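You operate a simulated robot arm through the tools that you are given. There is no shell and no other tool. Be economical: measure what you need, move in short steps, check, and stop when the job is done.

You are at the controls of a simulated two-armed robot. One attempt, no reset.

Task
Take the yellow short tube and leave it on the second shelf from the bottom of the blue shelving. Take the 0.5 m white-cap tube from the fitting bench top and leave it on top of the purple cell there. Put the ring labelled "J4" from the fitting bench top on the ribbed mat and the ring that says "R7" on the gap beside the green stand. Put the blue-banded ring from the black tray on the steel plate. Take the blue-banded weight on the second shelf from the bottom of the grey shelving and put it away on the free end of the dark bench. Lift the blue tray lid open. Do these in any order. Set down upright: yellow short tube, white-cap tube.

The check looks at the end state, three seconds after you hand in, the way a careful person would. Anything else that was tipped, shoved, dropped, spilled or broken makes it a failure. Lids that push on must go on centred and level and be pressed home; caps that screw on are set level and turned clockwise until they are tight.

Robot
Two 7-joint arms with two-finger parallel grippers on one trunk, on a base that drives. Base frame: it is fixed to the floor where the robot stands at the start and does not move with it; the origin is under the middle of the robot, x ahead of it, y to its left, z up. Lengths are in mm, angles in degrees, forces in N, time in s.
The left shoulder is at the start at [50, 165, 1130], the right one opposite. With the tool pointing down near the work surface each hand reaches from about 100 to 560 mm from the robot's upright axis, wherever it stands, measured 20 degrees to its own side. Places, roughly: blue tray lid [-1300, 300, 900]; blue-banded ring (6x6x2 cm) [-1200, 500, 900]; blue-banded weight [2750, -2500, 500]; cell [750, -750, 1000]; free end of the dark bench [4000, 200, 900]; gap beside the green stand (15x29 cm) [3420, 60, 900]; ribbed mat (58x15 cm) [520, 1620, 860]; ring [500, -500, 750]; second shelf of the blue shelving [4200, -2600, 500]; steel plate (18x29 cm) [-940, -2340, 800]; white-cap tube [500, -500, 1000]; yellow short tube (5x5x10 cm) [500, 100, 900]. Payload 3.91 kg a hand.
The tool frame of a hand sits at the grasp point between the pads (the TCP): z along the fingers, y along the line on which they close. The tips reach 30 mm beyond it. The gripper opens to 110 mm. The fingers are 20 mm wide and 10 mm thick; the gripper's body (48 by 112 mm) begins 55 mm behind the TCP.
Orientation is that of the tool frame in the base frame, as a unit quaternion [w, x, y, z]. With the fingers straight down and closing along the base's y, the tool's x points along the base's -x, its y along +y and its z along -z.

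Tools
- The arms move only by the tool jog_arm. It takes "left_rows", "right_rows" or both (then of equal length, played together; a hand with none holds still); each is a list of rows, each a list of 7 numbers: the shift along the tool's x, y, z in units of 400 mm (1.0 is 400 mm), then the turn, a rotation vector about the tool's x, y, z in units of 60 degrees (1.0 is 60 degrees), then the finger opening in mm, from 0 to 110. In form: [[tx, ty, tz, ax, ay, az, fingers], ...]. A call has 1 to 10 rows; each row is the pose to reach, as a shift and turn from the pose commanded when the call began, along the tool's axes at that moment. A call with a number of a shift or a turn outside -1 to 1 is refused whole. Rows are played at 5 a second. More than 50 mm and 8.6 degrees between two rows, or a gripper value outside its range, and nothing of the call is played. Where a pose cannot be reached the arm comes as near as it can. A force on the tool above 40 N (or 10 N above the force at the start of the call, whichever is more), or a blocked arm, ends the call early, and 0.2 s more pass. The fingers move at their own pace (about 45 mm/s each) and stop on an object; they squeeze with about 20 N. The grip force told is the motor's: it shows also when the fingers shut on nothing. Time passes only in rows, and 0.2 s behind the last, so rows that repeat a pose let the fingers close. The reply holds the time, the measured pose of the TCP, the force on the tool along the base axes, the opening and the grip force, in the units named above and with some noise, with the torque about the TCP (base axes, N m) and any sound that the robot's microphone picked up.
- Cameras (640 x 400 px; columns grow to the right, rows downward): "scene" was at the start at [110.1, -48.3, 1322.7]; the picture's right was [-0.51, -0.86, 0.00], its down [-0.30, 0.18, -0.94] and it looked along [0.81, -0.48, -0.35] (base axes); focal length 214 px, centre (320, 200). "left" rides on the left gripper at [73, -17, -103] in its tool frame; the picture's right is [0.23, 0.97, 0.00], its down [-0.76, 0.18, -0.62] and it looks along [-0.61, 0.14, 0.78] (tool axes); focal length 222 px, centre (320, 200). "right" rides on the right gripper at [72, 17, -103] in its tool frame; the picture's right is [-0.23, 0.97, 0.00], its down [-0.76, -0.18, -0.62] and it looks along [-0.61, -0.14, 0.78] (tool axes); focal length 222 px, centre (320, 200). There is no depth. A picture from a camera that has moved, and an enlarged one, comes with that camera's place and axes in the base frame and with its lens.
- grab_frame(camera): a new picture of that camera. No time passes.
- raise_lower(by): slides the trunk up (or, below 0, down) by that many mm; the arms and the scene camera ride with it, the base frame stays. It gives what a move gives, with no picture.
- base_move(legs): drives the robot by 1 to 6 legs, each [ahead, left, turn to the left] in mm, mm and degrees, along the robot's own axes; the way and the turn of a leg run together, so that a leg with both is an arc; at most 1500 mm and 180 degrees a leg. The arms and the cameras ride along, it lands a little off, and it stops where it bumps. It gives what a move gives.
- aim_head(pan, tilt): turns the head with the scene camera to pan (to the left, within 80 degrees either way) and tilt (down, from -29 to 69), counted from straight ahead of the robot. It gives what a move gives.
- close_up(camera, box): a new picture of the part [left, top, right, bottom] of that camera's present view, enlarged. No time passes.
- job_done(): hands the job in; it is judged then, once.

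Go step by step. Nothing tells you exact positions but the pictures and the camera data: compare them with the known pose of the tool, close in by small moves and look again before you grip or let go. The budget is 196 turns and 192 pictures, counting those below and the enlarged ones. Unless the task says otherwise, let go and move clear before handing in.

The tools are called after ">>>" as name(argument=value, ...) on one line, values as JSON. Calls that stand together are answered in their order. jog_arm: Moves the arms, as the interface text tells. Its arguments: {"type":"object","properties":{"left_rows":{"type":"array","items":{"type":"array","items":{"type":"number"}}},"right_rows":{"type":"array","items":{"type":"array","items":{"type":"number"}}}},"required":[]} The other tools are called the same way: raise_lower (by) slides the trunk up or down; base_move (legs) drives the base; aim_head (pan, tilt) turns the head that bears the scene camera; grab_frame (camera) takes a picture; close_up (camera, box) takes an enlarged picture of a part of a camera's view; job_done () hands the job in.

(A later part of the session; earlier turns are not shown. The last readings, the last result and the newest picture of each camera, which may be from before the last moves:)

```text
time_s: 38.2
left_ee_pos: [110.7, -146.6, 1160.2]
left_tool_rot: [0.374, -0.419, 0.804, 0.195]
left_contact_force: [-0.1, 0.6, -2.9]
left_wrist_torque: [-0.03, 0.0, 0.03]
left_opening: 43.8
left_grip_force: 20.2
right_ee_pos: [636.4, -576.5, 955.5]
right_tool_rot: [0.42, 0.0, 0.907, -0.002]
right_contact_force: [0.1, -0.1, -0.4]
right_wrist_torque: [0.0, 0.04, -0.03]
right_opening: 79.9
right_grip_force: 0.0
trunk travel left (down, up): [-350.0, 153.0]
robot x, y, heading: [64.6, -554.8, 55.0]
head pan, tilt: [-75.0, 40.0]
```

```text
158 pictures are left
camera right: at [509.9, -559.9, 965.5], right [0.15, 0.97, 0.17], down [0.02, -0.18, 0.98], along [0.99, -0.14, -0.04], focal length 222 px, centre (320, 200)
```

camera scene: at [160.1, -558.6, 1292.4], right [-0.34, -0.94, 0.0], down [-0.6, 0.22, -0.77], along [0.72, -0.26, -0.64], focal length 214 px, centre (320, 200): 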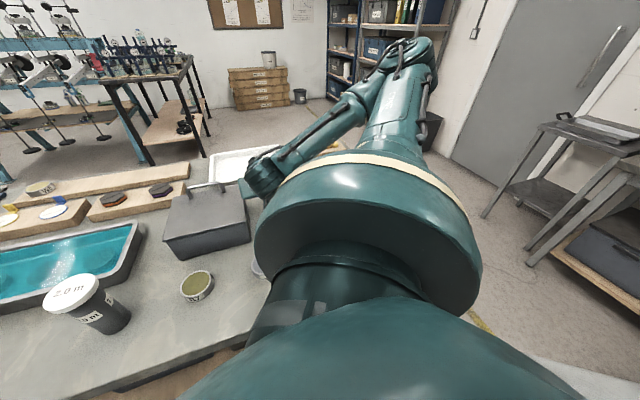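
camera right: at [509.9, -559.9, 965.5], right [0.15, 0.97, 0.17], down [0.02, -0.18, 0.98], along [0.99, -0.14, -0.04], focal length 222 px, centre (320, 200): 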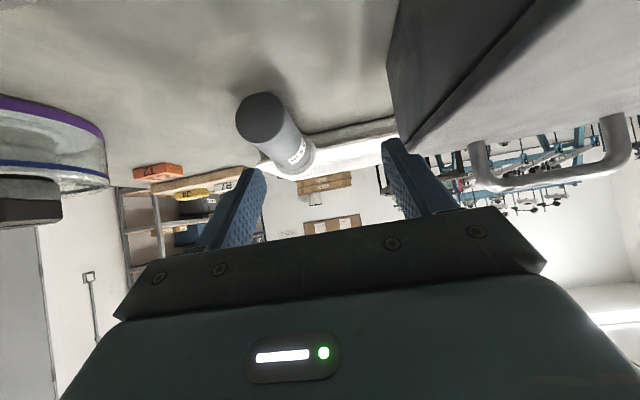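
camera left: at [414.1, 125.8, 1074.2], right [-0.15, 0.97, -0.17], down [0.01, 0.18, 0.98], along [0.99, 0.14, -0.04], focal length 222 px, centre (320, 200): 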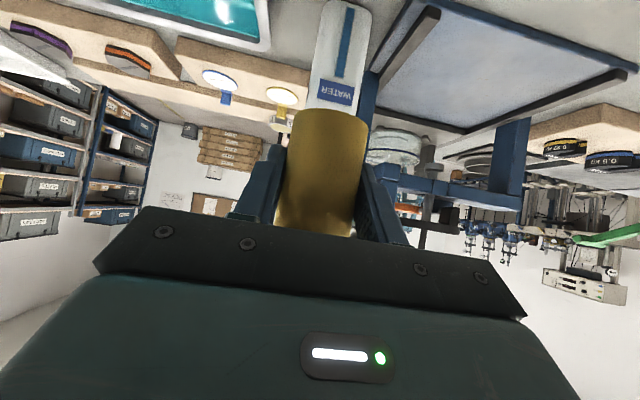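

The tube now lies on the bench, base toward me, cap toward the white tray, along +x from about (698,-625). I lift the hand straight up and turn it vertical to re-grasp the lying tube from above.

>>> jog_arm(right_rows=[[-0.055, 0, -0.045, 0, 0, 0, 80], [-0.12, 0, -0.09, 0, 0.08, 0, 80], [-0.19, -0.01, -0.14, 0, 0.21, 0, 80], [-0.25, -0.02, -0.18, 0, 0.34, 0, 80], [-0.31, -0.03, -0.22, 0, 0.47, 0, 80], [-0.36, -0.045, -0.26, 0, 0.6, 0, 80], [-0.3975, -0.06, -0.285, 0, 0.72, 0, 80], [-0.3975, -0.06, -0.285, 0, 0.833, 0, 80]])

>>> grab_frame(camera="right")

```text
time_s: 40.0
left_ee_pos: [110.8, -147.0, 1159.3]
left_tool_rot: [0.374, -0.418, 0.805, 0.194]
left_contact_force: [-1.0, -0.9, -3.3]
left_wrist_torque: [0.0, -0.01, 0.02]
left_opening: 43.6
left_grip_force: 20.0
right_ee_pos: [647.5, -600.8, 1147.7]
right_tool_rot: [-0.003, -0.001, 1.0, 0.0]
right_contact_force: [0.2, -0.6, 0.4]
right_wrist_torque: [0.0, 0.02, 0.03]
right_opening: 79.9
right_grip_force: 0.0
right hand out of reach, approached as far as the arm can: row 1
trunk travel left (down, up): [-350.0, 153.0]
robot x, y, heading: [61.3, -551.8, 54.8]
head pan, tilt: [-75.0, 40.0]
```

```text
157 pictures are left
camera right: at [576.1, -584.4, 1251.5], right [0.23, 0.97, 0.0], down [0.77, -0.18, 0.62], along [0.6, -0.14, -0.79], focal length 222 px, centre (320, 200)
```

right: 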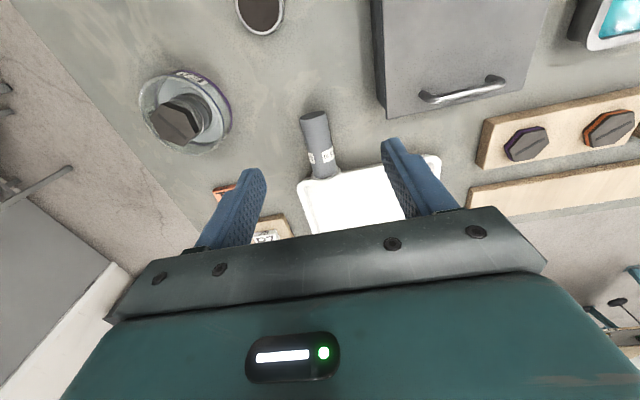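

Lying tube spans (686,-620)→(795,-630). Move above its body at x≈745 and check.

>>> jog_arm(right_rows=[[-0.05, -0.012, 0.1, 0, 0, 0.02, 80], [-0.1, -0.025, 0.2, 0, 0, 0.04, 80], [-0.15, -0.037, 0.3, 0, 0, 0.06, 80], [-0.2, -0.05, 0.4, 0, 0, 0.083, 80], [-0.244, -0.0625, 0.5, 0, 0, 0.083, 80], [-0.244, -0.0625, 0.5, 0, 0, 0.083, 80]])

>>> grab_frame(camera="right")

```text
time_s: 41.4
left_ee_pos: [109.9, -146.6, 1159.9]
left_tool_rot: [0.374, -0.418, 0.805, 0.194]
left_contact_force: [-0.3, -0.5, -3.4]
left_wrist_torque: [0.02, -0.04, 0.02]
left_opening: 43.7
left_grip_force: 19.8
right_ee_pos: [745.4, -629.5, 949.4]
right_tool_rot: [-0.001, 0.042, 0.999, 0.0]
right_contact_force: [0.7, 0.3, -0.9]
right_wrist_torque: [-0.02, 0.02, 0.01]
right_opening: 80.0
right_grip_force: 0.1
trunk travel left (down, up): [-350.0, 153.0]
robot x, y, heading: [63.6, -552.3, 55.0]
head pan, tilt: [-75.0, 40.0]
```

```text
156 pictures are left
camera right: at [674.8, -606.2, 1051.6], right [0.31, 0.95, 0.0], down [0.74, -0.24, 0.62], along [0.59, -0.19, -0.78], focal length 222 px, centre (320, 200)
```

right: 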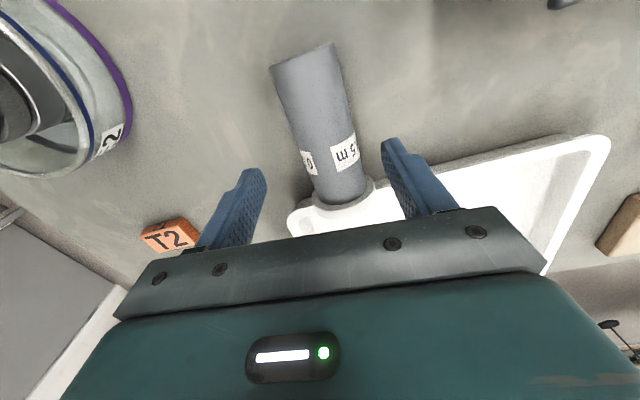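

Aligned: grip point is 60 mm from the tube base. Descend to z≈888 and close.

>>> jog_arm(right_rows=[[0, 0.008, 0.06, 0, 0, 0, 80], [0, 0.008, 0.12, 0, 0, 0, 80], [0, 0.008, 0.15, 0, 0, 0, 80], [0, 0.008, 0.15, 0, 0, 0, 50], [0, 0.008, 0.15, 0, 0, 0, 20], [0, 0.008, 0.15, 0, 0, 0, 20], [0, 0.008, 0.15, 0, 0, 0, 20]])

>>> grab_frame(camera="right")

```text
time_s: 43.0
left_ee_pos: [109.9, -146.3, 1160.7]
left_tool_rot: [0.373, -0.419, 0.805, 0.193]
left_contact_force: [-0.2, -0.4, -2.2]
left_wrist_torque: [-0.01, 0.0, -0.02]
left_opening: 43.5
left_grip_force: 20.0
right_ee_pos: [745.5, -625.8, 889.7]
right_tool_rot: [0.0, 0.045, 0.999, 0.0]
right_contact_force: [1.8, -1.4, 10.2]
right_wrist_torque: [0.01, 0.08, 0.04]
right_opening: 44.7
right_grip_force: 20.4
trunk travel left (down, up): [-350.0, 153.0]
robot x, y, heading: [65.8, -550.6, 55.1]
head pan, tilt: [-75.0, 40.0]
```

```text
155 pictures are left
camera right: at [674.4, -601.9, 993.0], right [0.31, 0.95, 0.0], down [0.74, -0.24, 0.62], along [0.59, -0.19, -0.78], focal length 222 px, centre (320, 200)
```

right: 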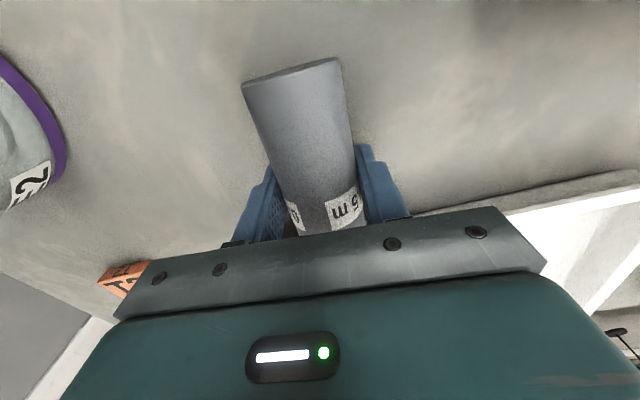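

Gripped. Lift 170 mm and pitch so the tube comes upright.

>>> jog_arm(right_rows=[[0, 0, -0.06, 0, 0, 0, 20], [0, 0, -0.16, 0, 0, 0, 20], [0, 0, -0.26, 0, 0, 0, 20], [0, 0, -0.36, 0, 0, 0, 20], [0, 0, -0.44, 0, 0, 0, 20]])

>>> jog_arm(right_rows=[[0, 0, 0, 0, -0.125, 0, 20], [0, 0, 0, 0, -0.25, 0, 20], [0, 0, 0, 0, -0.375, 0, 20], [0, 0, 0, 0, -0.5, 0, 20], [0, 0, 0, 0, -0.625, 0, 20], [0, 0, 0, 0, -0.75, 0, 20], [0, 0, 0, 0, -0.875, 0, 20], [0, 0, 0, 0, -1.0, 0, 20]])

>>> grab_frame(camera="right")

```text
time_s: 44.2
left_ee_pos: [110.2, -145.7, 1160.8]
left_tool_rot: [0.375, -0.418, 0.805, 0.194]
left_contact_force: [1.1, 0.2, -3.1]
left_wrist_torque: [0.03, 0.03, 0.01]
left_opening: 43.4
left_grip_force: 19.6
right_ee_pos: [746.4, -622.9, 1064.6]
right_tool_rot: [-0.002, 0.044, 0.999, -0.001]
right_contact_force: [0.0, -0.1, -2.4]
right_wrist_torque: [-0.01, 0.02, 0.02]
right_opening: 44.8
right_grip_force: 20.0
trunk travel left (down, up): [-350.0, 153.0]
robot x, y, heading: [64.9, -551.1, 55.1]
head pan, tilt: [-75.0, 40.0]
```

```text
time_s: 46.0
left_ee_pos: [110.8, -146.5, 1159.9]
left_tool_rot: [0.374, -0.419, 0.804, 0.194]
left_contact_force: [0.8, -0.4, -3.3]
left_wrist_torque: [-0.01, 0.0, 0.02]
left_opening: 43.5
left_grip_force: 20.6
right_ee_pos: [744.6, -623.2, 1064.4]
right_tool_rot: [0.499, 0.037, 0.865, -0.022]
right_contact_force: [1.2, 0.6, -1.9]
right_wrist_torque: [0.01, 0.03, -0.01]
right_opening: 44.7
right_grip_force: 19.9
trunk travel left (down, up): [-350.0, 153.0]
robot x, y, heading: [64.5, -552.6, 55.1]
head pan, tilt: [-75.0, 40.0]
```

```text
154 pictures are left
camera right: at [621.6, -595.2, 1052.9], right [0.2, 0.96, 0.2], down [-0.17, -0.16, 0.97], along [0.97, -0.23, 0.13], focal length 222 px, centre (320, 200)
```

right: 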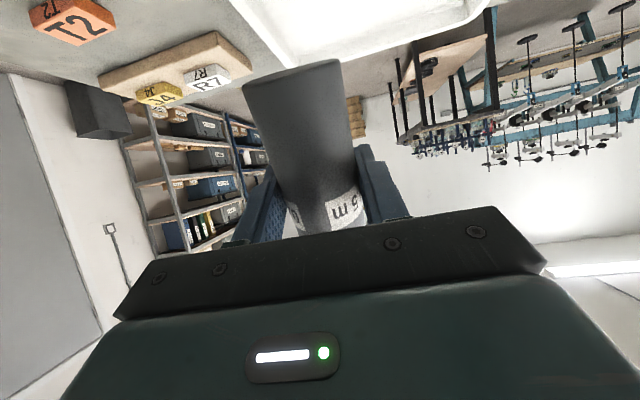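

Now I raise the hand a bit for clearance over the tall tube, then shift the base so the right shoulder is around (170,-1000), right of the tall tube.

>>> jog_arm(right_rows=[[-0.06, 0, -0.035, 0, 0, 0, 20], [-0.12, 0, -0.07, 0, 0, 0, 20], [-0.19, 0, -0.11, 0, 0, 0, 20], [-0.26, 0, -0.15, 0, 0, 0, 20]])

>>> base_move(legs=[[-353, -177, 0]])

>>> grab_frame(camera="right")

>>> grab_frame(camera="scene")

```text
time_s: 47.0
left_ee_pos: [110.7, -146.5, 1160.8]
left_tool_rot: [0.374, -0.419, 0.804, 0.194]
left_contact_force: [-0.4, 1.1, -3.2]
left_wrist_torque: [0.04, 0.03, 0.0]
left_opening: 43.2
left_grip_force: 19.9
right_ee_pos: [745.2, -621.0, 1185.5]
right_tool_rot: [0.497, 0.037, 0.866, -0.023]
right_contact_force: [-0.6, -0.2, -1.9]
right_wrist_torque: [0.01, 0.04, 0.05]
right_opening: 44.5
right_grip_force: 19.6
trunk travel left (down, up): [-350.0, 153.0]
robot x, y, heading: [62.1, -552.5, 55.2]
head pan, tilt: [-75.0, 40.0]
```

```text
time_s: 49.5
left_ee_pos: [59.9, -542.5, 1161.9]
left_tool_rot: [0.375, -0.413, 0.807, 0.192]
left_contact_force: [-0.2, -0.9, -3.4]
left_wrist_torque: [-0.03, 0.03, 0.0]
left_opening: 43.2
left_grip_force: 20.2
right_ee_pos: [688.0, -1027.4, 1185.7]
right_tool_rot: [0.497, 0.042, 0.866, -0.024]
right_contact_force: [-0.4, 0.2, -2.3]
right_wrist_torque: [0.01, 0.03, 0.05]
right_opening: 44.5
right_grip_force: 20.2
trunk travel left (down, up): [-350.0, 153.0]
robot x, y, heading: [8.8, -948.4, 54.3]
head pan, tilt: [-75.0, 40.0]
```

```text
153 pictures are left
camera right: at [564.3, -997.2, 1174.2], right [0.21, 0.96, 0.2], down [-0.17, -0.16, 0.97], along [0.96, -0.24, 0.13], focal length 222 px, centre (320, 200)
```

right: 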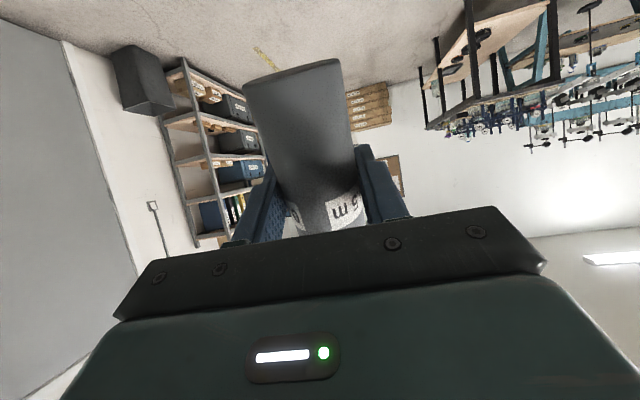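

```text
152 pictures are left
camera scene: at [104.0, -955.7, 1292.3], right [-0.35, -0.94, 0.0], down [-0.6, 0.23, -0.77], along [0.72, -0.27, -0.64], focal length 214 px, centre (320, 200)
```

scene: 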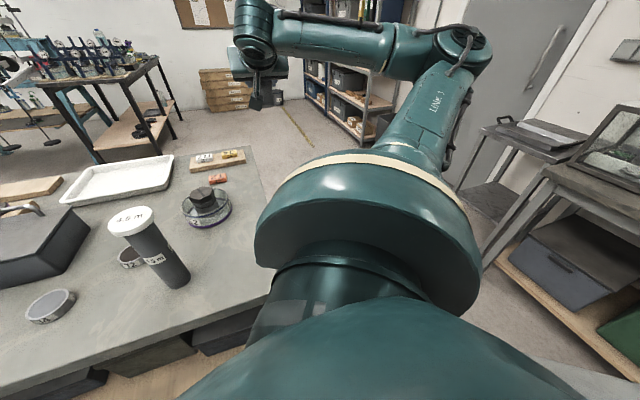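

>>> close_up(camera="scene", box=[150, 160, 270, 235])

```text
5.33 times, centred on (210, 198) of scene
camera zoom: at [104.0, -955.7, 1292.3], right [-0.35, -0.94, 0.0], down [-0.6, 0.23, -0.77], along [0.72, -0.27, -0.64], focal length 1144 px, centre (907, 213)
```

zoom: 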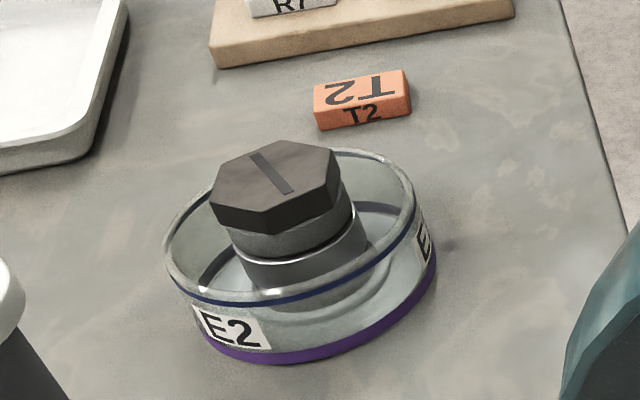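

The loading cap's hex top is near (628,-800, 945). I finish the pitch (to ≈86.5°, allowing for the lying tilt) and yaw the hand +25°.

>>> jog_arm(right_rows=[[0, 0, 0, 0, -0.11, 0, 20], [0, 0, 0, 0, -0.22, 0, 20], [0, 0, 0, 0, -0.33, 0, 20], [0, 0, 0, 0, -0.442, 0, 20]])

>>> jog_arm(right_rows=[[0, 0, 0, -0.104, 0, -0.006, 20], [0, 0, 0, -0.208, 0, -0.0125, 20], [0, 0, 0, -0.312, 0, -0.019, 20], [0, 0, 0, -0.416, 0, -0.025, 20]])

>>> grab_frame(camera="scene")

```text
time_s: 50.5
left_ee_pos: [59.5, -542.4, 1160.9]
left_tool_rot: [0.375, -0.413, 0.807, 0.191]
left_contact_force: [0.6, 0.2, -3.3]
left_wrist_torque: [-0.01, -0.01, -0.01]
left_opening: 43.6
left_grip_force: 20.3
right_ee_pos: [687.4, -1027.4, 1185.7]
right_tool_rot: [0.684, 0.035, 0.728, -0.034]
right_contact_force: [0.0, -0.2, -3.2]
right_wrist_torque: [-0.03, 0.01, 0.01]
right_opening: 44.6
right_grip_force: 19.6
trunk travel left (down, up): [-350.0, 153.0]
robot x, y, heading: [6.8, -942.8, 54.3]
head pan, tilt: [-75.0, 40.0]
```

```text
time_s: 51.5
left_ee_pos: [58.8, -543.1, 1160.0]
left_tool_rot: [0.375, -0.414, 0.807, 0.192]
left_contact_force: [-0.5, 1.2, -2.9]
left_wrist_torque: [0.0, 0.02, -0.02]
left_opening: 43.8
left_grip_force: 19.9
right_ee_pos: [688.2, -1027.0, 1185.9]
right_tool_rot: [0.674, -0.123, 0.719, 0.116]
right_contact_force: [0.3, -0.3, -3.1]
right_wrist_torque: [-0.02, 0.06, 0.0]
right_opening: 44.5
right_grip_force: 19.5
trunk travel left (down, up): [-350.0, 153.0]
robot x, y, heading: [4.3, -948.9, 54.5]
head pan, tilt: [-75.0, 40.0]
```

```text
150 pictures are left
camera scene: at [104.1, -955.4, 1292.3], right [-0.35, -0.94, 0.0], down [-0.6, 0.23, -0.77], along [0.72, -0.27, -0.64], focal length 214 px, centre (320, 200)
```

scene: 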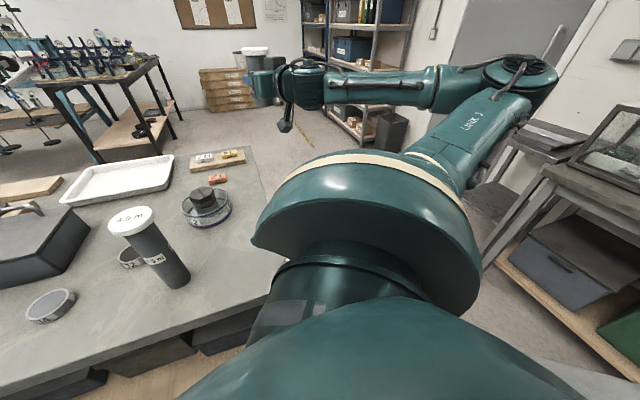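

>>> jog_arm(right_rows=[[0.0436, 0.0975, 0.0055, 0, 0, 0, 20], [0.087, 0.195, 0.011, 0, 0, 0, 20], [0.131, 0.2925, 0.0165, 0, 0, 0, 20], [0.174, 0.39, 0.022, 0, 0, 0, 20], [0.218, 0.4875, 0.0275, 0, 0, 0, 20], [0.2615, 0.585, 0.033, 0, 0, 0, 20], [0.2615, 0.585, 0.033, 0, 0, 0, 20]])

>>> grab_frame(camera="scene")

>>> grab_frame(camera="right")

```text
time_s: 53.1
left_ee_pos: [60.4, -542.6, 1160.9]
left_tool_rot: [0.375, -0.413, 0.807, 0.192]
left_contact_force: [0.4, -0.3, -3.0]
left_wrist_torque: [-0.02, 0.02, -0.03]
left_opening: 43.7
left_grip_force: 20.4
right_ee_pos: [619.3, -809.1, 1082.4]
right_tool_rot: [0.674, -0.122, 0.719, 0.115]
right_contact_force: [-0.1, -0.1, -2.2]
right_wrist_torque: [0.01, 0.03, -0.01]
right_opening: 44.3
right_grip_force: 19.8
trunk travel left (down, up): [-350.0, 153.0]
robot x, y, heading: [6.2, -950.4, 54.2]
head pan, tilt: [-75.0, 40.0]
```

```text
149 pictures are left
camera scene: at [104.0, -955.4, 1292.3], right [-0.35, -0.94, 0.0], down [-0.6, 0.23, -0.77], along [0.72, -0.27, -0.64], focal length 214 px, centre (320, 200)
```

scene: 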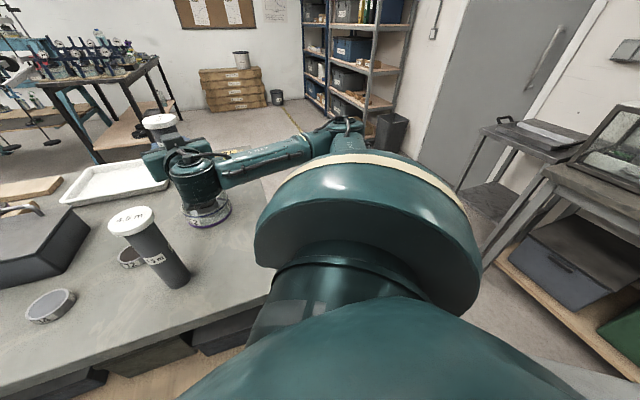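

```text
148 pictures are left
camera right: at [511.3, -827.0, 1015.8], right [-0.31, 0.92, 0.23], down [-0.48, -0.36, 0.8], along [0.82, 0.14, 0.56], focal length 222 px, centre (320, 200)
```

right: 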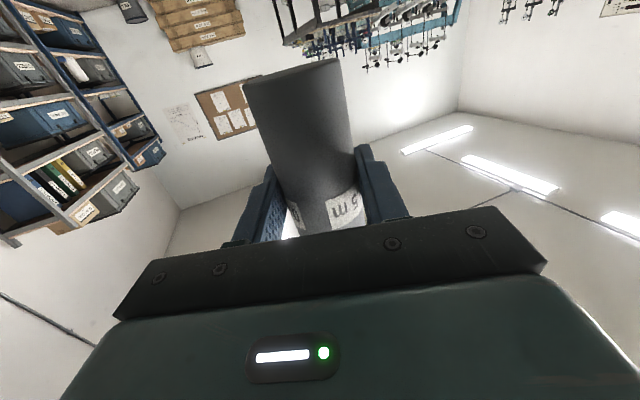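

>>> close_up(camera="scene", box=[120, 100, 260, 240])

```text
2.86 times, centred on (190, 170) of scene
camera zoom: at [104.0, -955.4, 1292.3], right [-0.35, -0.94, 0.0], down [-0.6, 0.23, -0.77], along [0.72, -0.27, -0.64], focal length 613 px, centre (691, 286)
```

zoom: 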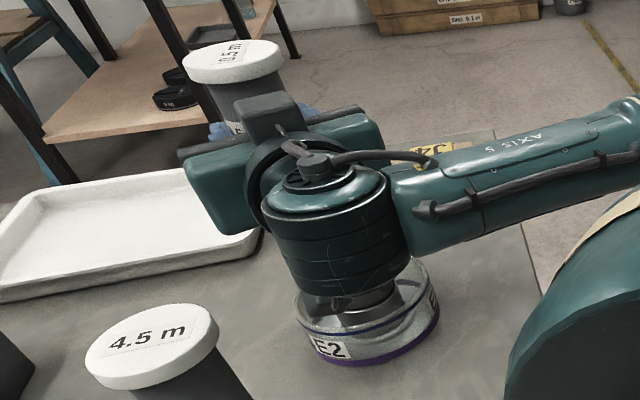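

I lower until the tube's bottom is an estimated ~20 mm above the hex, then use the hand camera to check alignment from the side.

>>> jog_arm(right_rows=[[0.05, -0.008, 0.003, 0, 0, 0, 20], [0.1, -0.0165, 0.006, 0, 0, 0, 20], [0.15, -0.0165, 0.0096, 0, 0, 0, 20], [0.15, -0.0165, 0.0096, 0, 0, 0, 20]])

>>> grab_frame(camera="right")

>>> close_up(camera="scene", box=[110, 110, 270, 240])

```text
time_s: 54.1
left_ee_pos: [58.5, -543.7, 1160.5]
left_tool_rot: [0.375, -0.413, 0.808, 0.192]
left_contact_force: [0.4, 1.1, -3.1]
left_wrist_torque: [0.0, 0.01, 0.0]
left_opening: 43.4
left_grip_force: 20.2
right_ee_pos: [620.2, -812.4, 1020.4]
right_tool_rot: [0.675, -0.121, 0.718, 0.115]
right_contact_force: [0.1, 0.3, -2.5]
right_wrist_torque: [0.02, 0.03, 0.02]
right_opening: 44.3
right_grip_force: 19.8
trunk travel left (down, up): [-350.0, 153.0]
robot x, y, heading: [4.7, -947.9, 54.3]
head pan, tilt: [-75.0, 40.0]
```

```text
146 pictures are left
camera right: at [512.3, -831.4, 953.9], right [-0.31, 0.92, 0.23], down [-0.48, -0.36, 0.8], along [0.82, 0.14, 0.56], focal length 222 px, centre (320, 200)
```

right: 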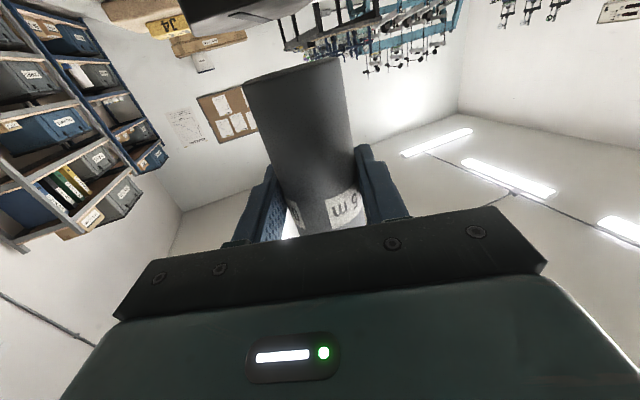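

```text
3.08 times, centred on (190, 175) of scene
camera zoom: at [104.0, -955.2, 1292.3], right [-0.35, -0.94, 0.0], down [-0.6, 0.23, -0.77], along [0.72, -0.27, -0.64], focal length 660 px, centre (720, 277)
```

zoom: 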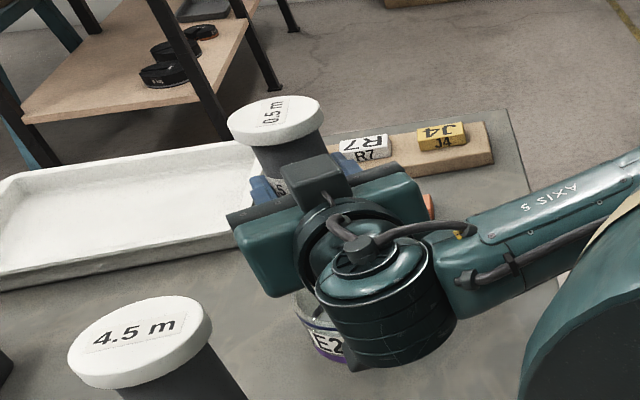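

>>> close_up(camera="right", box=[140, 0, 380, 150])

```text
2.67 times, centred on (260, 75) of right
camera zoom: at [512.3, -831.4, 953.9], right [-0.31, 0.92, 0.23], down [-0.48, -0.36, 0.8], along [0.82, 0.14, 0.56], focal length 592 px, centre (480, 533)
```

zoom: 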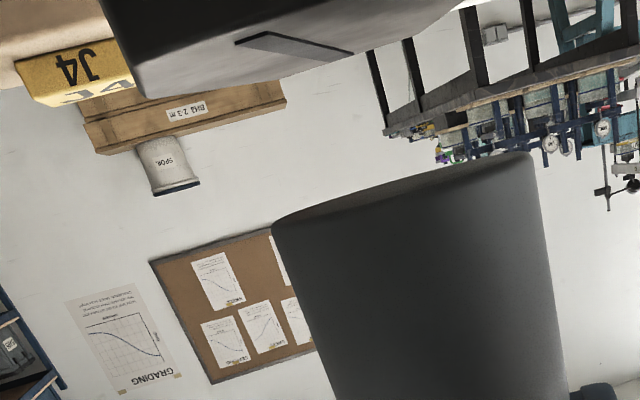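

Hex centre ≈(633,-817,938), tube bottom ≈(632,-807,961). Shift 10 mm in −y and lower to about 1 mm above contact.

>>> jog_arm(right_rows=[[0, -0.0236, -0.008, 0, 0, 0, 20], [0.025, -0.0236, -0.006, 0, 0, 0, 20], [0.05, -0.0236, -0.0045, 0, 0, 0, 20], [0.05, -0.0236, -0.0045, 0, 0, 0, 20]])

>>> close_up(camera="right", box=[140, 0, 380, 150])

```text
time_s: 55.1
left_ee_pos: [58.9, -541.8, 1161.9]
left_tool_rot: [0.375, -0.414, 0.807, 0.192]
left_contact_force: [-0.8, 0.0, -3.0]
left_wrist_torque: [0.0, -0.01, -0.02]
left_opening: 43.6
left_grip_force: 19.8
right_ee_pos: [617.5, -820.6, 999.5]
right_tool_rot: [0.675, -0.122, 0.719, 0.115]
right_contact_force: [0.4, 0.0, -3.3]
right_wrist_torque: [0.0, -0.04, 0.0]
right_opening: 44.1
right_grip_force: 19.6
trunk travel left (down, up): [-350.0, 153.0]
robot x, y, heading: [7.4, -949.0, 54.2]
head pan, tilt: [-75.0, 40.0]
```

```text
2.67 times, centred on (260, 75) of right
camera zoom: at [511.2, -840.2, 933.8], right [-0.31, 0.92, 0.23], down [-0.48, -0.36, 0.8], along [0.82, 0.14, 0.56], focal length 592 px, centre (480, 533)
```

zoom: 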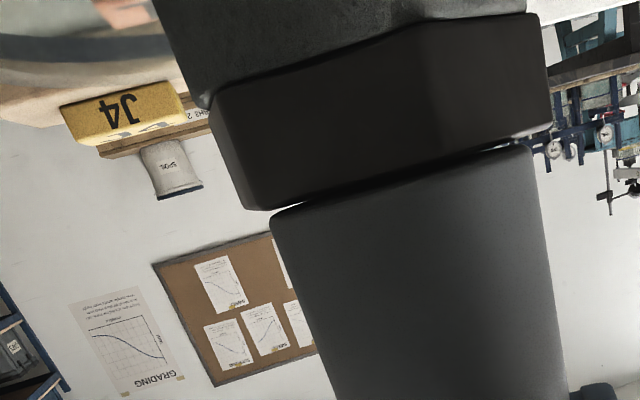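

Laterally centred with a 1–2 mm gap. Lower in 1 mm steps watching force.

>>> jog_arm(right_rows=[[0.0025, 0, 0, 0, 0, 0, 20], [0.005, 0, 0, 0, 0, 0, 20], [0.005, 0, 0, 0, 0, 0, 20]])

>>> close_up(camera="right", box=[140, 0, 380, 150])

```text
time_s: 55.9
left_ee_pos: [59.1, -542.1, 1160.4]
left_tool_rot: [0.375, -0.413, 0.807, 0.193]
left_contact_force: [-1.2, -0.3, -2.7]
left_wrist_torque: [-0.03, 0.01, -0.01]
left_opening: 43.9
left_grip_force: 20.0
right_ee_pos: [617.6, -821.3, 1000.3]
right_tool_rot: [0.675, -0.122, 0.719, 0.115]
right_contact_force: [1.8, -1.6, 4.9]
right_wrist_torque: [-0.2, -0.08, 0.01]
right_opening: 44.2
right_grip_force: 20.0
trunk travel left (down, up): [-350.0, 153.0]
robot x, y, heading: [5.7, -949.4, 54.4]
head pan, tilt: [-75.0, 40.0]
```

```text
2.67 times, centred on (260, 75) of right
camera zoom: at [511.5, -839.9, 932.9], right [-0.31, 0.92, 0.23], down [-0.49, -0.36, 0.8], along [0.82, 0.14, 0.56], focal length 592 px, centre (480, 533)
```

zoom: 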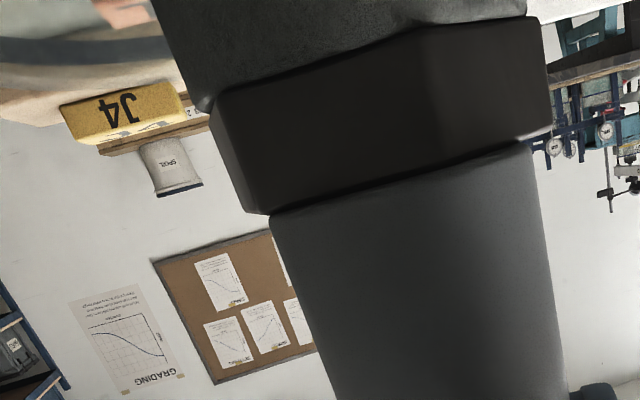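

In contact, centred. Release and back straight out.

>>> jog_arm(right_rows=[[0.004, 0, 0, 0, 0, 0, 48], [0.004, 0, 0, 0, 0, 0, 60], [0.004, 0, 0, 0, 0, 0, 85], [0.004, 0, 0, 0, 0, 0, 85]])

>>> grab_frame(camera="right")

```text
time_s: 56.9
left_ee_pos: [59.7, -543.0, 1161.1]
left_tool_rot: [0.374, -0.414, 0.807, 0.193]
left_contact_force: [1.1, 0.7, -2.4]
left_wrist_torque: [0.0, 0.03, 0.01]
left_opening: 43.4
left_grip_force: 20.0
right_ee_pos: [617.4, -821.4, 997.8]
right_tool_rot: [0.674, -0.122, 0.72, 0.114]
right_contact_force: [-0.2, 0.1, 0.5]
right_wrist_torque: [-0.02, -0.03, -0.01]
right_opening: 84.9
right_grip_force: 0.0
trunk travel left (down, up): [-350.0, 153.0]
robot x, y, heading: [3.7, -944.7, 54.3]
head pan, tilt: [-75.0, 40.0]
```

```text
141 pictures are left
camera right: at [511.0, -839.1, 930.6], right [-0.31, 0.92, 0.23], down [-0.48, -0.36, 0.8], along [0.82, 0.14, 0.56], focal length 222 px, centre (320, 200)
```

right: 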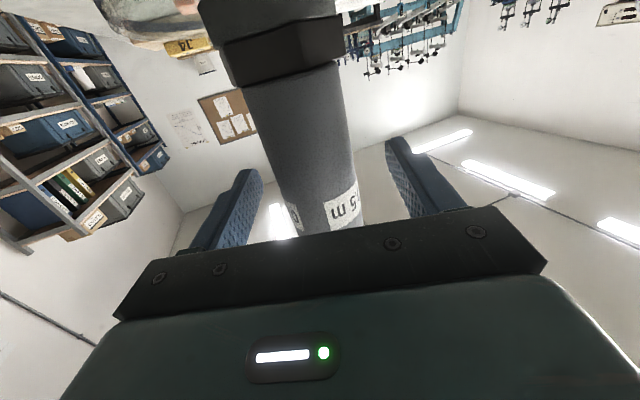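

Tube stands on the cell. Raise straight up with wide fingers (clear of the cap), staying in the known reachable zone.

>>> jog_arm(right_rows=[[0, 0, 0, 0, 0, 0, 100], [-0.05, 0, -0.003, 0, 0, 0, 100], [-0.13, 0, -0.0083, 0, 0, 0, 100], [-0.23, 0, -0.0147, 0, 0, 0, 100], [-0.33, 0, -0.021, 0, 0, 0, 100], [-0.43, 0, -0.0275, 0, 0, 0, 100]])

>>> grab_frame(camera="scene")

```text
time_s: 58.3
left_ee_pos: [59.0, -541.5, 1161.2]
left_tool_rot: [0.375, -0.413, 0.808, 0.191]
left_contact_force: [-0.8, -0.6, -2.3]
left_wrist_torque: [0.01, -0.02, 0.0]
left_opening: 43.5
left_grip_force: 20.3
right_ee_pos: [616.0, -818.7, 1171.0]
right_tool_rot: [0.674, -0.123, 0.719, 0.115]
right_contact_force: [0.3, 0.2, -1.1]
right_wrist_torque: [-0.02, 0.02, 0.0]
right_opening: 99.6
right_grip_force: 0.1
trunk travel left (down, up): [-350.0, 153.0]
robot x, y, heading: [5.7, -948.3, 54.4]
head pan, tilt: [-75.0, 40.0]
```

```text
140 pictures are left
camera scene: at [103.7, -954.9, 1292.3], right [-0.35, -0.94, 0.0], down [-0.6, 0.23, -0.77], along [0.72, -0.27, -0.64], focal length 214 px, centre (320, 200)
```

scene: 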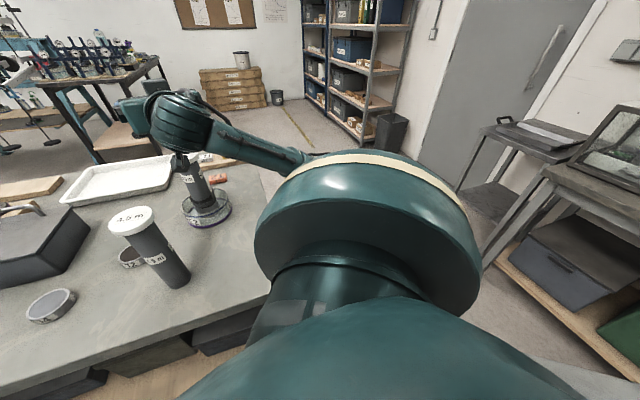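

The 0.5 m tube is on the cell. Now fold the right hand to pointing down and higher, then drive back in front of ring R7.

>>> jog_arm(right_rows=[[-0.03, 0, 0, 0, 0.12, 0, 80], [-0.06, 0, 0, 0, 0.24, 0, 80], [-0.1, 0, 0, 0, 0.36, 0, 80], [-0.14, 0, 0, 0, 0.48, 0, 80], [-0.14, 0, 0, 0, 0.6, 0, 80], [-0.14, 0, 0, 0, 0.72, 0, 80]])

>>> jog_arm(right_rows=[[0, 0, 0, 0, 0.12, 0, 80], [0, 0, 0, 0, 0.24, 0, 80], [0, 0, 0, 0, 0.36, 0, 80], [0, 0, 0, 0, 0.48, 0, 80], [0, 0, 0, 0, 0.6, 0, 80], [0, 0, 0, 0, 0.72, 0, 80]])

>>> base_move(legs=[[-35, 49, 0], [0, 0, -54.4], [0, 690, 0]])

>>> grab_frame(camera="right")

```text
time_s: 59.7
left_ee_pos: [58.4, -543.1, 1161.0]
left_tool_rot: [0.375, -0.414, 0.807, 0.192]
left_contact_force: [0.3, 0.2, -2.7]
left_wrist_torque: [0.02, -0.02, -0.01]
left_opening: 43.6
left_grip_force: 19.9
right_ee_pos: [622.2, -818.9, 1225.0]
right_tool_rot: [0.361, -0.156, 0.917, 0.062]
right_contact_force: [0.0, -0.1, -0.7]
right_wrist_torque: [-0.02, -0.02, -0.01]
right_opening: 80.0
right_grip_force: 0.1
trunk travel left (down, up): [-350.0, 153.0]
robot x, y, heading: [10.0, -948.3, 54.3]
head pan, tilt: [-75.0, 40.0]
```

```text
time_s: 61.1
left_ee_pos: [58.4, -542.4, 1160.6]
left_tool_rot: [0.375, -0.413, 0.807, 0.192]
left_contact_force: [-0.3, 0.6, -3.6]
left_wrist_torque: [0.0, 0.03, -0.01]
left_opening: 43.5
left_grip_force: 19.8
right_ee_pos: [623.0, -816.8, 1226.9]
right_tool_rot: [-0.001, -0.168, 0.986, 0.001]
right_contact_force: [-0.4, -0.8, 0.0]
right_wrist_torque: [0.01, 0.0, 0.0]
right_opening: 80.0
right_grip_force: 0.0
trunk travel left (down, up): [-350.0, 153.0]
robot x, y, heading: [3.3, -951.2, 54.4]
head pan, tilt: [-75.0, 40.0]
```

```text
time_s: 67.8
left_ee_pos: [292.0, -69.6, 1161.3]
left_tool_rot: [0.421, -0.004, 0.907, 0.001]
left_contact_force: [0.5, 0.5, -3.3]
left_wrist_torque: [0.0, 0.03, 0.02]
left_opening: 43.7
left_grip_force: 20.0
right_ee_pos: [404.0, -687.2, 1225.6]
right_tool_rot: [0.0, 0.295, 0.955, 0.001]
right_contact_force: [0.3, 0.1, 0.3]
right_wrist_torque: [-0.05, -0.01, -0.04]
right_opening: 79.9
right_grip_force: 0.0
trunk travel left (down, up): [-350.0, 153.0]
robot x, y, heading: [-69.7, -268.5, 0.5]
head pan, tilt: [-75.0, 40.0]
```

```text
139 pictures are left
camera right: at [352.9, -632.0, 1328.8], right [0.74, 0.68, 0.0], down [0.53, -0.58, 0.62], along [0.42, -0.46, -0.78], focal length 222 px, centre (320, 200)
```

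right: 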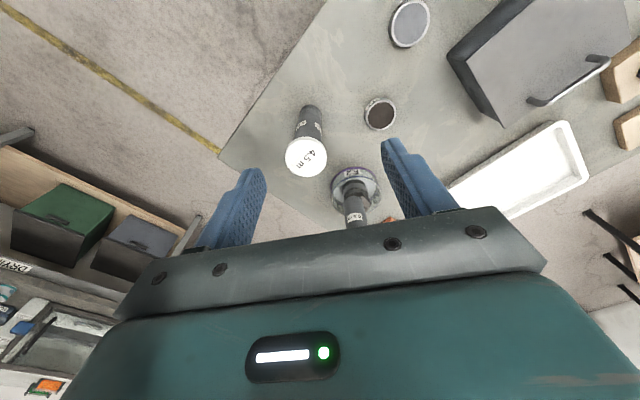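

Advance 50 mm and bring the right hand vertically above R7.

>>> base_move(legs=[[50, 0, 0]])

>>> jog_arm(right_rows=[[0.044, 0.069, 0.06, 0, 0, -0.064, 80], [0.087, 0.138, 0.12, 0, 0, -0.127, 80], [0.131, 0.2075, 0.18, 0, 0, -0.19, 80], [0.174, 0.277, 0.24, 0, 0, -0.254, 80], [0.218, 0.346, 0.3, 0, 0, -0.318, 80], [0.262, 0.415, 0.36, 0, 0, -0.381, 80], [0.305, 0.484, 0.42, 0, 0, -0.445, 80], [0.349, 0.553, 0.48, 0, 0, -0.508, 80], [0.3925, 0.6225, 0.54, 0, 0, -0.572, 80]])

>>> grab_frame(camera="right")

```text
time_s: 68.8
left_ee_pos: [342.9, -69.5, 1159.6]
left_tool_rot: [0.421, -0.004, 0.907, 0.002]
left_contact_force: [0.5, -0.4, -4.0]
left_wrist_torque: [0.04, 0.02, 0.0]
left_opening: 43.5
left_grip_force: 20.2
right_ee_pos: [454.7, -687.2, 1224.1]
right_tool_rot: [-0.002, 0.295, 0.955, 0.0]
right_contact_force: [0.5, 0.0, -0.5]
right_wrist_torque: [0.03, 0.01, -0.01]
right_opening: 79.8
right_grip_force: 0.1
trunk travel left (down, up): [-350.0, 153.0]
robot x, y, heading: [-20.2, -267.2, 0.7]
head pan, tilt: [-75.0, 40.0]
```

```text
time_s: 70.8
left_ee_pos: [341.1, -69.8, 1160.7]
left_tool_rot: [0.421, -0.004, 0.907, 0.003]
left_contact_force: [-1.0, 0.5, -3.7]
left_wrist_torque: [-0.02, 0.02, -0.01]
left_opening: 43.5
left_grip_force: 19.8
right_ee_pos: [466.3, -395.2, 1011.5]
right_tool_rot: [0.0, 0.001, 1.0, 0.001]
right_contact_force: [0.1, 0.3, -1.4]
right_wrist_torque: [-0.01, -0.04, 0.04]
right_opening: 79.9
right_grip_force: 0.1
trunk travel left (down, up): [-350.0, 153.0]
robot x, y, heading: [-16.3, -269.0, 0.4]
head pan, tilt: [-75.0, 40.0]
```

```text
138 pictures are left
camera right: at [393.5, -377.7, 1114.4], right [0.23, 0.97, 0.0], down [0.76, -0.18, 0.62], along [0.61, -0.14, -0.78], focal length 222 px, centre (320, 200)
```

right: 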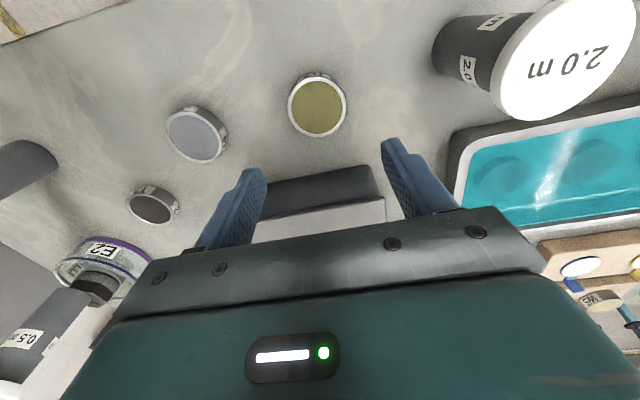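

R7 at (459,-395), ~58 mm wide. Descend and grip.

>>> jog_arm(right_rows=[[0.0175, 0, 0.09, 0, 0, 0, 88], [0.0175, 0, 0.18, 0, 0, 0, 88], [0.0175, 0, 0.27, 0, 0, 0, 88], [0.0175, 0, 0.319, 0, 0, 0, 88], [0.0175, 0, 0.319, 0, 0, 0, 60], [0.0175, 0, 0.319, 0, 0, 0, 35], [0.0175, 0, 0.319, 0, 0, 0, 35], [0.0175, 0, 0.319, 0, 0, 0, 35]])

>>> grab_frame(camera="right")

```text
time_s: 72.2
left_ee_pos: [342.3, -69.5, 1161.0]
left_tool_rot: [0.42, -0.004, 0.907, 0.002]
left_contact_force: [-0.4, 0.4, -3.0]
left_wrist_torque: [-0.01, 0.0, 0.03]
left_opening: 43.3
left_grip_force: 20.0
right_ee_pos: [456.1, -397.1, 890.2]
right_tool_rot: [0.006, 0.002, 1.0, 0.0]
right_contact_force: [-2.5, 0.0, 13.4]
right_wrist_torque: [-0.4, 0.25, -0.03]
right_opening: 59.0
right_grip_force: 20.2
trunk travel left (down, up): [-350.0, 153.0]
robot x, y, heading: [-14.7, -269.8, 0.4]
head pan, tilt: [-75.0, 40.0]
stopped in row 7 (right hand): the force on the tool passed its limit (the readings are from after the stop); the commanded pose is now the measured one
```

```text
137 pictures are left
camera right: at [381.8, -378.9, 992.2], right [0.23, 0.97, 0.0], down [0.75, -0.18, 0.63], along [0.62, -0.14, -0.78], focal length 222 px, centre (320, 200)
```

right: 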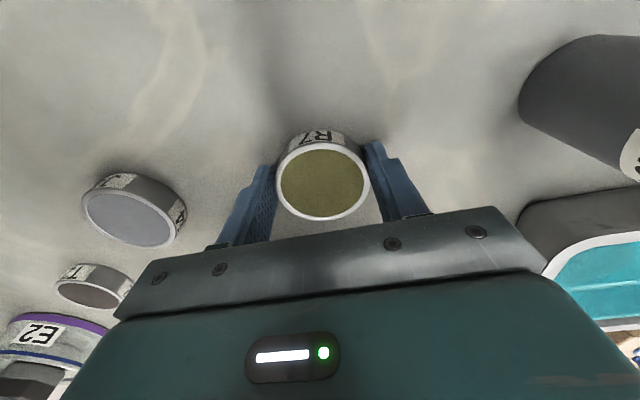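

R7 gripped at 59 mm. Lift.

>>> jog_arm(right_rows=[[0, 0, -0.03, 0, 0, 0, 35], [0, 0, -0.12, 0, 0, 0, 35], [0, 0, -0.24, 0, 0, 0, 35], [0, 0, -0.36, 0, 0, 0, 35], [0, 0, -0.48, 0, 0, 0, 35], [0, 0, -0.6, 0, 0, 0, 35], [0, 0, -0.7, 0, 0, 0, 35]])

>>> grab_frame(camera="right")

>>> aim_head(pan=-60, tilt=25)

>>> grab_frame(camera="scene")

```text
time_s: 73.8
left_ee_pos: [340.8, -70.4, 1160.6]
left_tool_rot: [0.422, -0.004, 0.907, 0.002]
left_contact_force: [-0.2, 0.4, -2.4]
left_wrist_torque: [-0.01, 0.04, 0.0]
left_opening: 43.6
left_grip_force: 20.1
right_ee_pos: [455.9, -397.8, 1171.5]
right_tool_rot: [0.004, 0.002, 1.0, 0.0]
right_contact_force: [0.2, 0.1, -1.4]
right_wrist_torque: [-0.04, 0.03, -0.03]
right_opening: 58.7
right_grip_force: 20.0
trunk travel left (down, up): [-350.0, 153.0]
robot x, y, heading: [-15.2, -266.7, 0.5]
head pan, tilt: [-75.0, 40.0]
```

```text
136 pictures are left
camera right: at [381.7, -379.1, 1273.1], right [0.23, 0.97, 0.0], down [0.76, -0.18, 0.63], along [0.61, -0.15, -0.78], focal length 222 px, centre (320, 200)
```

right: 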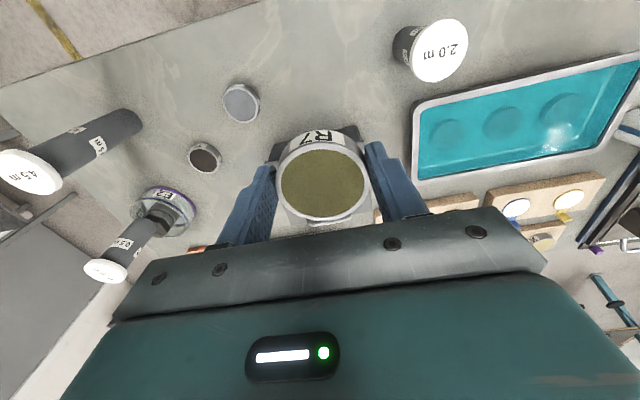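

```text
time_s: 74.6
left_ee_pos: [342.5, -69.2, 1160.9]
left_tool_rot: [0.421, -0.004, 0.907, 0.002]
left_contact_force: [0.4, -0.6, -3.8]
left_wrist_torque: [-0.01, -0.02, 0.02]
left_opening: 43.7
left_grip_force: 20.2
right_ee_pos: [456.0, -396.9, 1170.8]
right_tool_rot: [0.004, 0.002, 1.0, -0.001]
right_contact_force: [0.7, 0.7, -2.0]
right_wrist_torque: [-0.04, 0.03, -0.01]
right_opening: 59.0
right_grip_force: 19.6
trunk travel left (down, up): [-350.0, 153.0]
robot x, y, heading: [-15.0, -266.3, 0.4]
head pan, tilt: [-60.0, 25.0]
```

```text
135 pictures are left
camera scene: at [61.0, -347.7, 1315.5], right [-0.86, -0.51, 0.0], down [-0.21, 0.36, -0.91], along [0.46, -0.78, -0.42], focal length 214 px, centre (320, 200)
```

scene: 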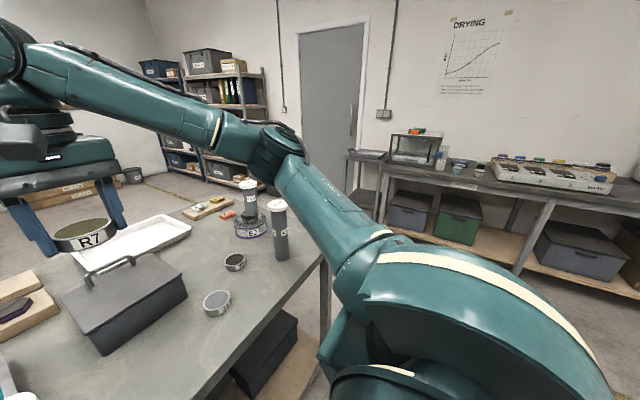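

R7 is held. Now drive around the right end of the bench toward the shelving (x≈2400, y≈-1650), then look.

>>> base_move(legs=[[-150, 0, 0], [0, -1380, 0], [1400, 0, 0], [900, 0, 0]])

>>> aim_head(pan=-40, tilt=20)

>>> grab_frame(camera="scene")

```text
time_s: 93.3
left_ee_pos: [2492.9, -1426.4, 1160.5]
left_tool_rot: [0.421, -0.008, 0.907, 0.004]
left_contact_force: [-1.4, -0.1, -3.2]
left_wrist_torque: [-0.01, -0.01, 0.02]
left_opening: 43.5
left_grip_force: 20.3
right_ee_pos: [2609.8, -1751.7, 1170.2]
right_tool_rot: [0.003, 0.0, 1.0, 0.0]
right_contact_force: [-0.1, 0.8, -1.8]
right_wrist_torque: [-0.01, -0.01, 0.03]
right_opening: 58.6
right_grip_force: 19.9
trunk travel left (down, up): [-350.0, 153.0]
robot x, y, heading: [2135.9, -1628.8, 0.7]
head pan, tilt: [-60.0, 25.0]
```

```text
time_s: 94.2
left_ee_pos: [2493.1, -1425.4, 1159.8]
left_tool_rot: [0.422, -0.008, 0.907, 0.004]
left_contact_force: [0.3, 0.4, -3.6]
left_wrist_torque: [-0.02, 0.05, -0.01]
left_opening: 43.3
left_grip_force: 20.2
right_ee_pos: [2608.5, -1752.9, 1169.8]
right_tool_rot: [0.003, 0.0, 1.0, -0.001]
right_contact_force: [-0.4, -0.2, -1.5]
right_wrist_torque: [0.0, 0.0, 0.01]
right_opening: 59.0
right_grip_force: 19.5
trunk travel left (down, up): [-350.0, 153.0]
robot x, y, heading: [2134.4, -1622.6, 0.9]
head pan, tilt: [-40.0, 20.0]
```

```text
134 pictures are left
camera scene: at [2238.9, -1685.7, 1323.7], right [-0.63, -0.78, 0.0], down [-0.27, 0.22, -0.94], along [0.73, -0.59, -0.34], focal length 214 px, centre (320, 200)
```

scene: 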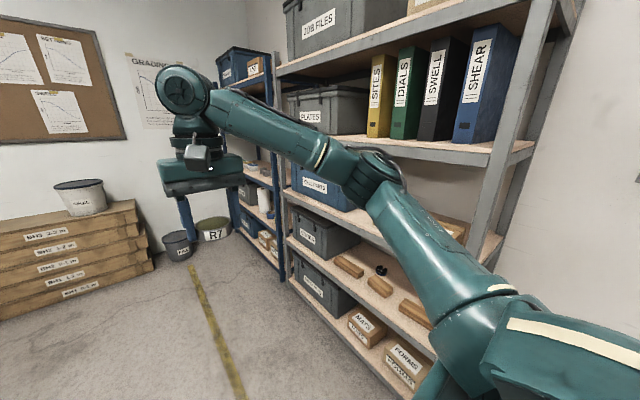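

I see the grey shelving (front y≈-2370) with a small black weight on its second shelf, and blue shelving beyond. Turn to face them and slide to the blue shelving.

>>> base_move(legs=[[0, 0, -90.5], [0, 1300, 0], [0, 700, 0]])

>>> aim_head(pan=0, tilt=30)

>>> grab_frame(camera="scene")

```text
time_s: 107.7
left_ee_pos: [4308.7, -1792.8, 1160.0]
left_tool_rot: [0.313, 0.607, 0.674, -0.282]
left_contact_force: [-0.1, -0.7, -3.4]
left_wrist_torque: [0.03, 0.0, -0.06]
left_opening: 43.3
left_grip_force: 19.9
right_ee_pos: [3994.4, -1937.4, 1170.2]
right_tool_rot: [0.003, 0.674, 0.739, -0.002]
right_contact_force: [-0.9, -0.2, -2.3]
right_wrist_torque: [0.04, 0.0, 0.0]
right_opening: 58.4
right_grip_force: 19.7
trunk travel left (down, up): [-350.0, 153.0]
robot x, y, heading: [4074.7, -1458.5, -83.9]
head pan, tilt: [-40.0, 20.0]
```

```text
time_s: 108.7
left_ee_pos: [4306.5, -1792.6, 1160.0]
left_tool_rot: [0.313, 0.607, 0.674, -0.282]
left_contact_force: [0.5, 0.8, -3.1]
left_wrist_torque: [0.04, 0.0, 0.02]
left_opening: 43.7
left_grip_force: 20.0
right_ee_pos: [3994.0, -1937.4, 1169.5]
right_tool_rot: [0.002, 0.674, 0.739, -0.002]
right_contact_force: [-0.4, -0.6, -1.5]
right_wrist_torque: [-0.01, 0.06, -0.03]
right_opening: 58.6
right_grip_force: 20.3
trunk travel left (down, up): [-350.0, 153.0]
robot x, y, heading: [4071.8, -1458.3, -83.9]
head pan, tilt: [0.0, 30.0]
```

```text
133 pictures are left
camera scene: at [4089.9, -1576.0, 1307.6], right [-0.99, -0.11, 0.0], down [-0.05, 0.5, -0.87], along [0.09, -0.86, -0.5], focal length 214 px, centre (320, 200)
```

scene: 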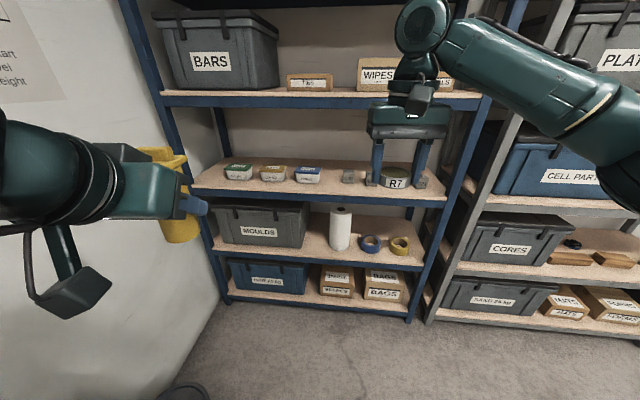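

>>> close_up(camera="scene", box=[190, 190, 450, 320])

```text
2.46 times, centred on (320, 255) of scene
camera zoom: at [4089.9, -1576.0, 1307.6], right [-0.99, -0.11, 0.0], down [-0.05, 0.5, -0.87], along [0.09, -0.86, -0.5], focal length 528 px, centre (320, 65)
```

zoom: 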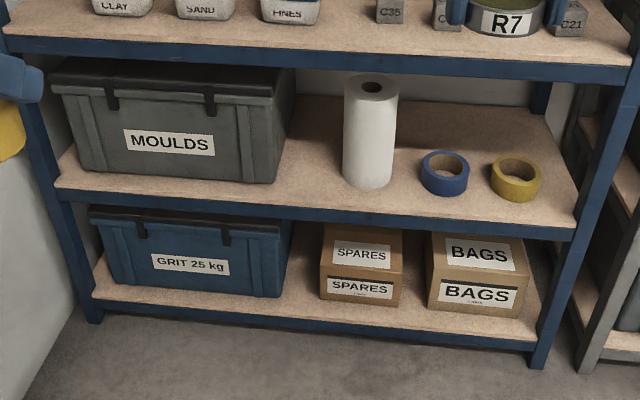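

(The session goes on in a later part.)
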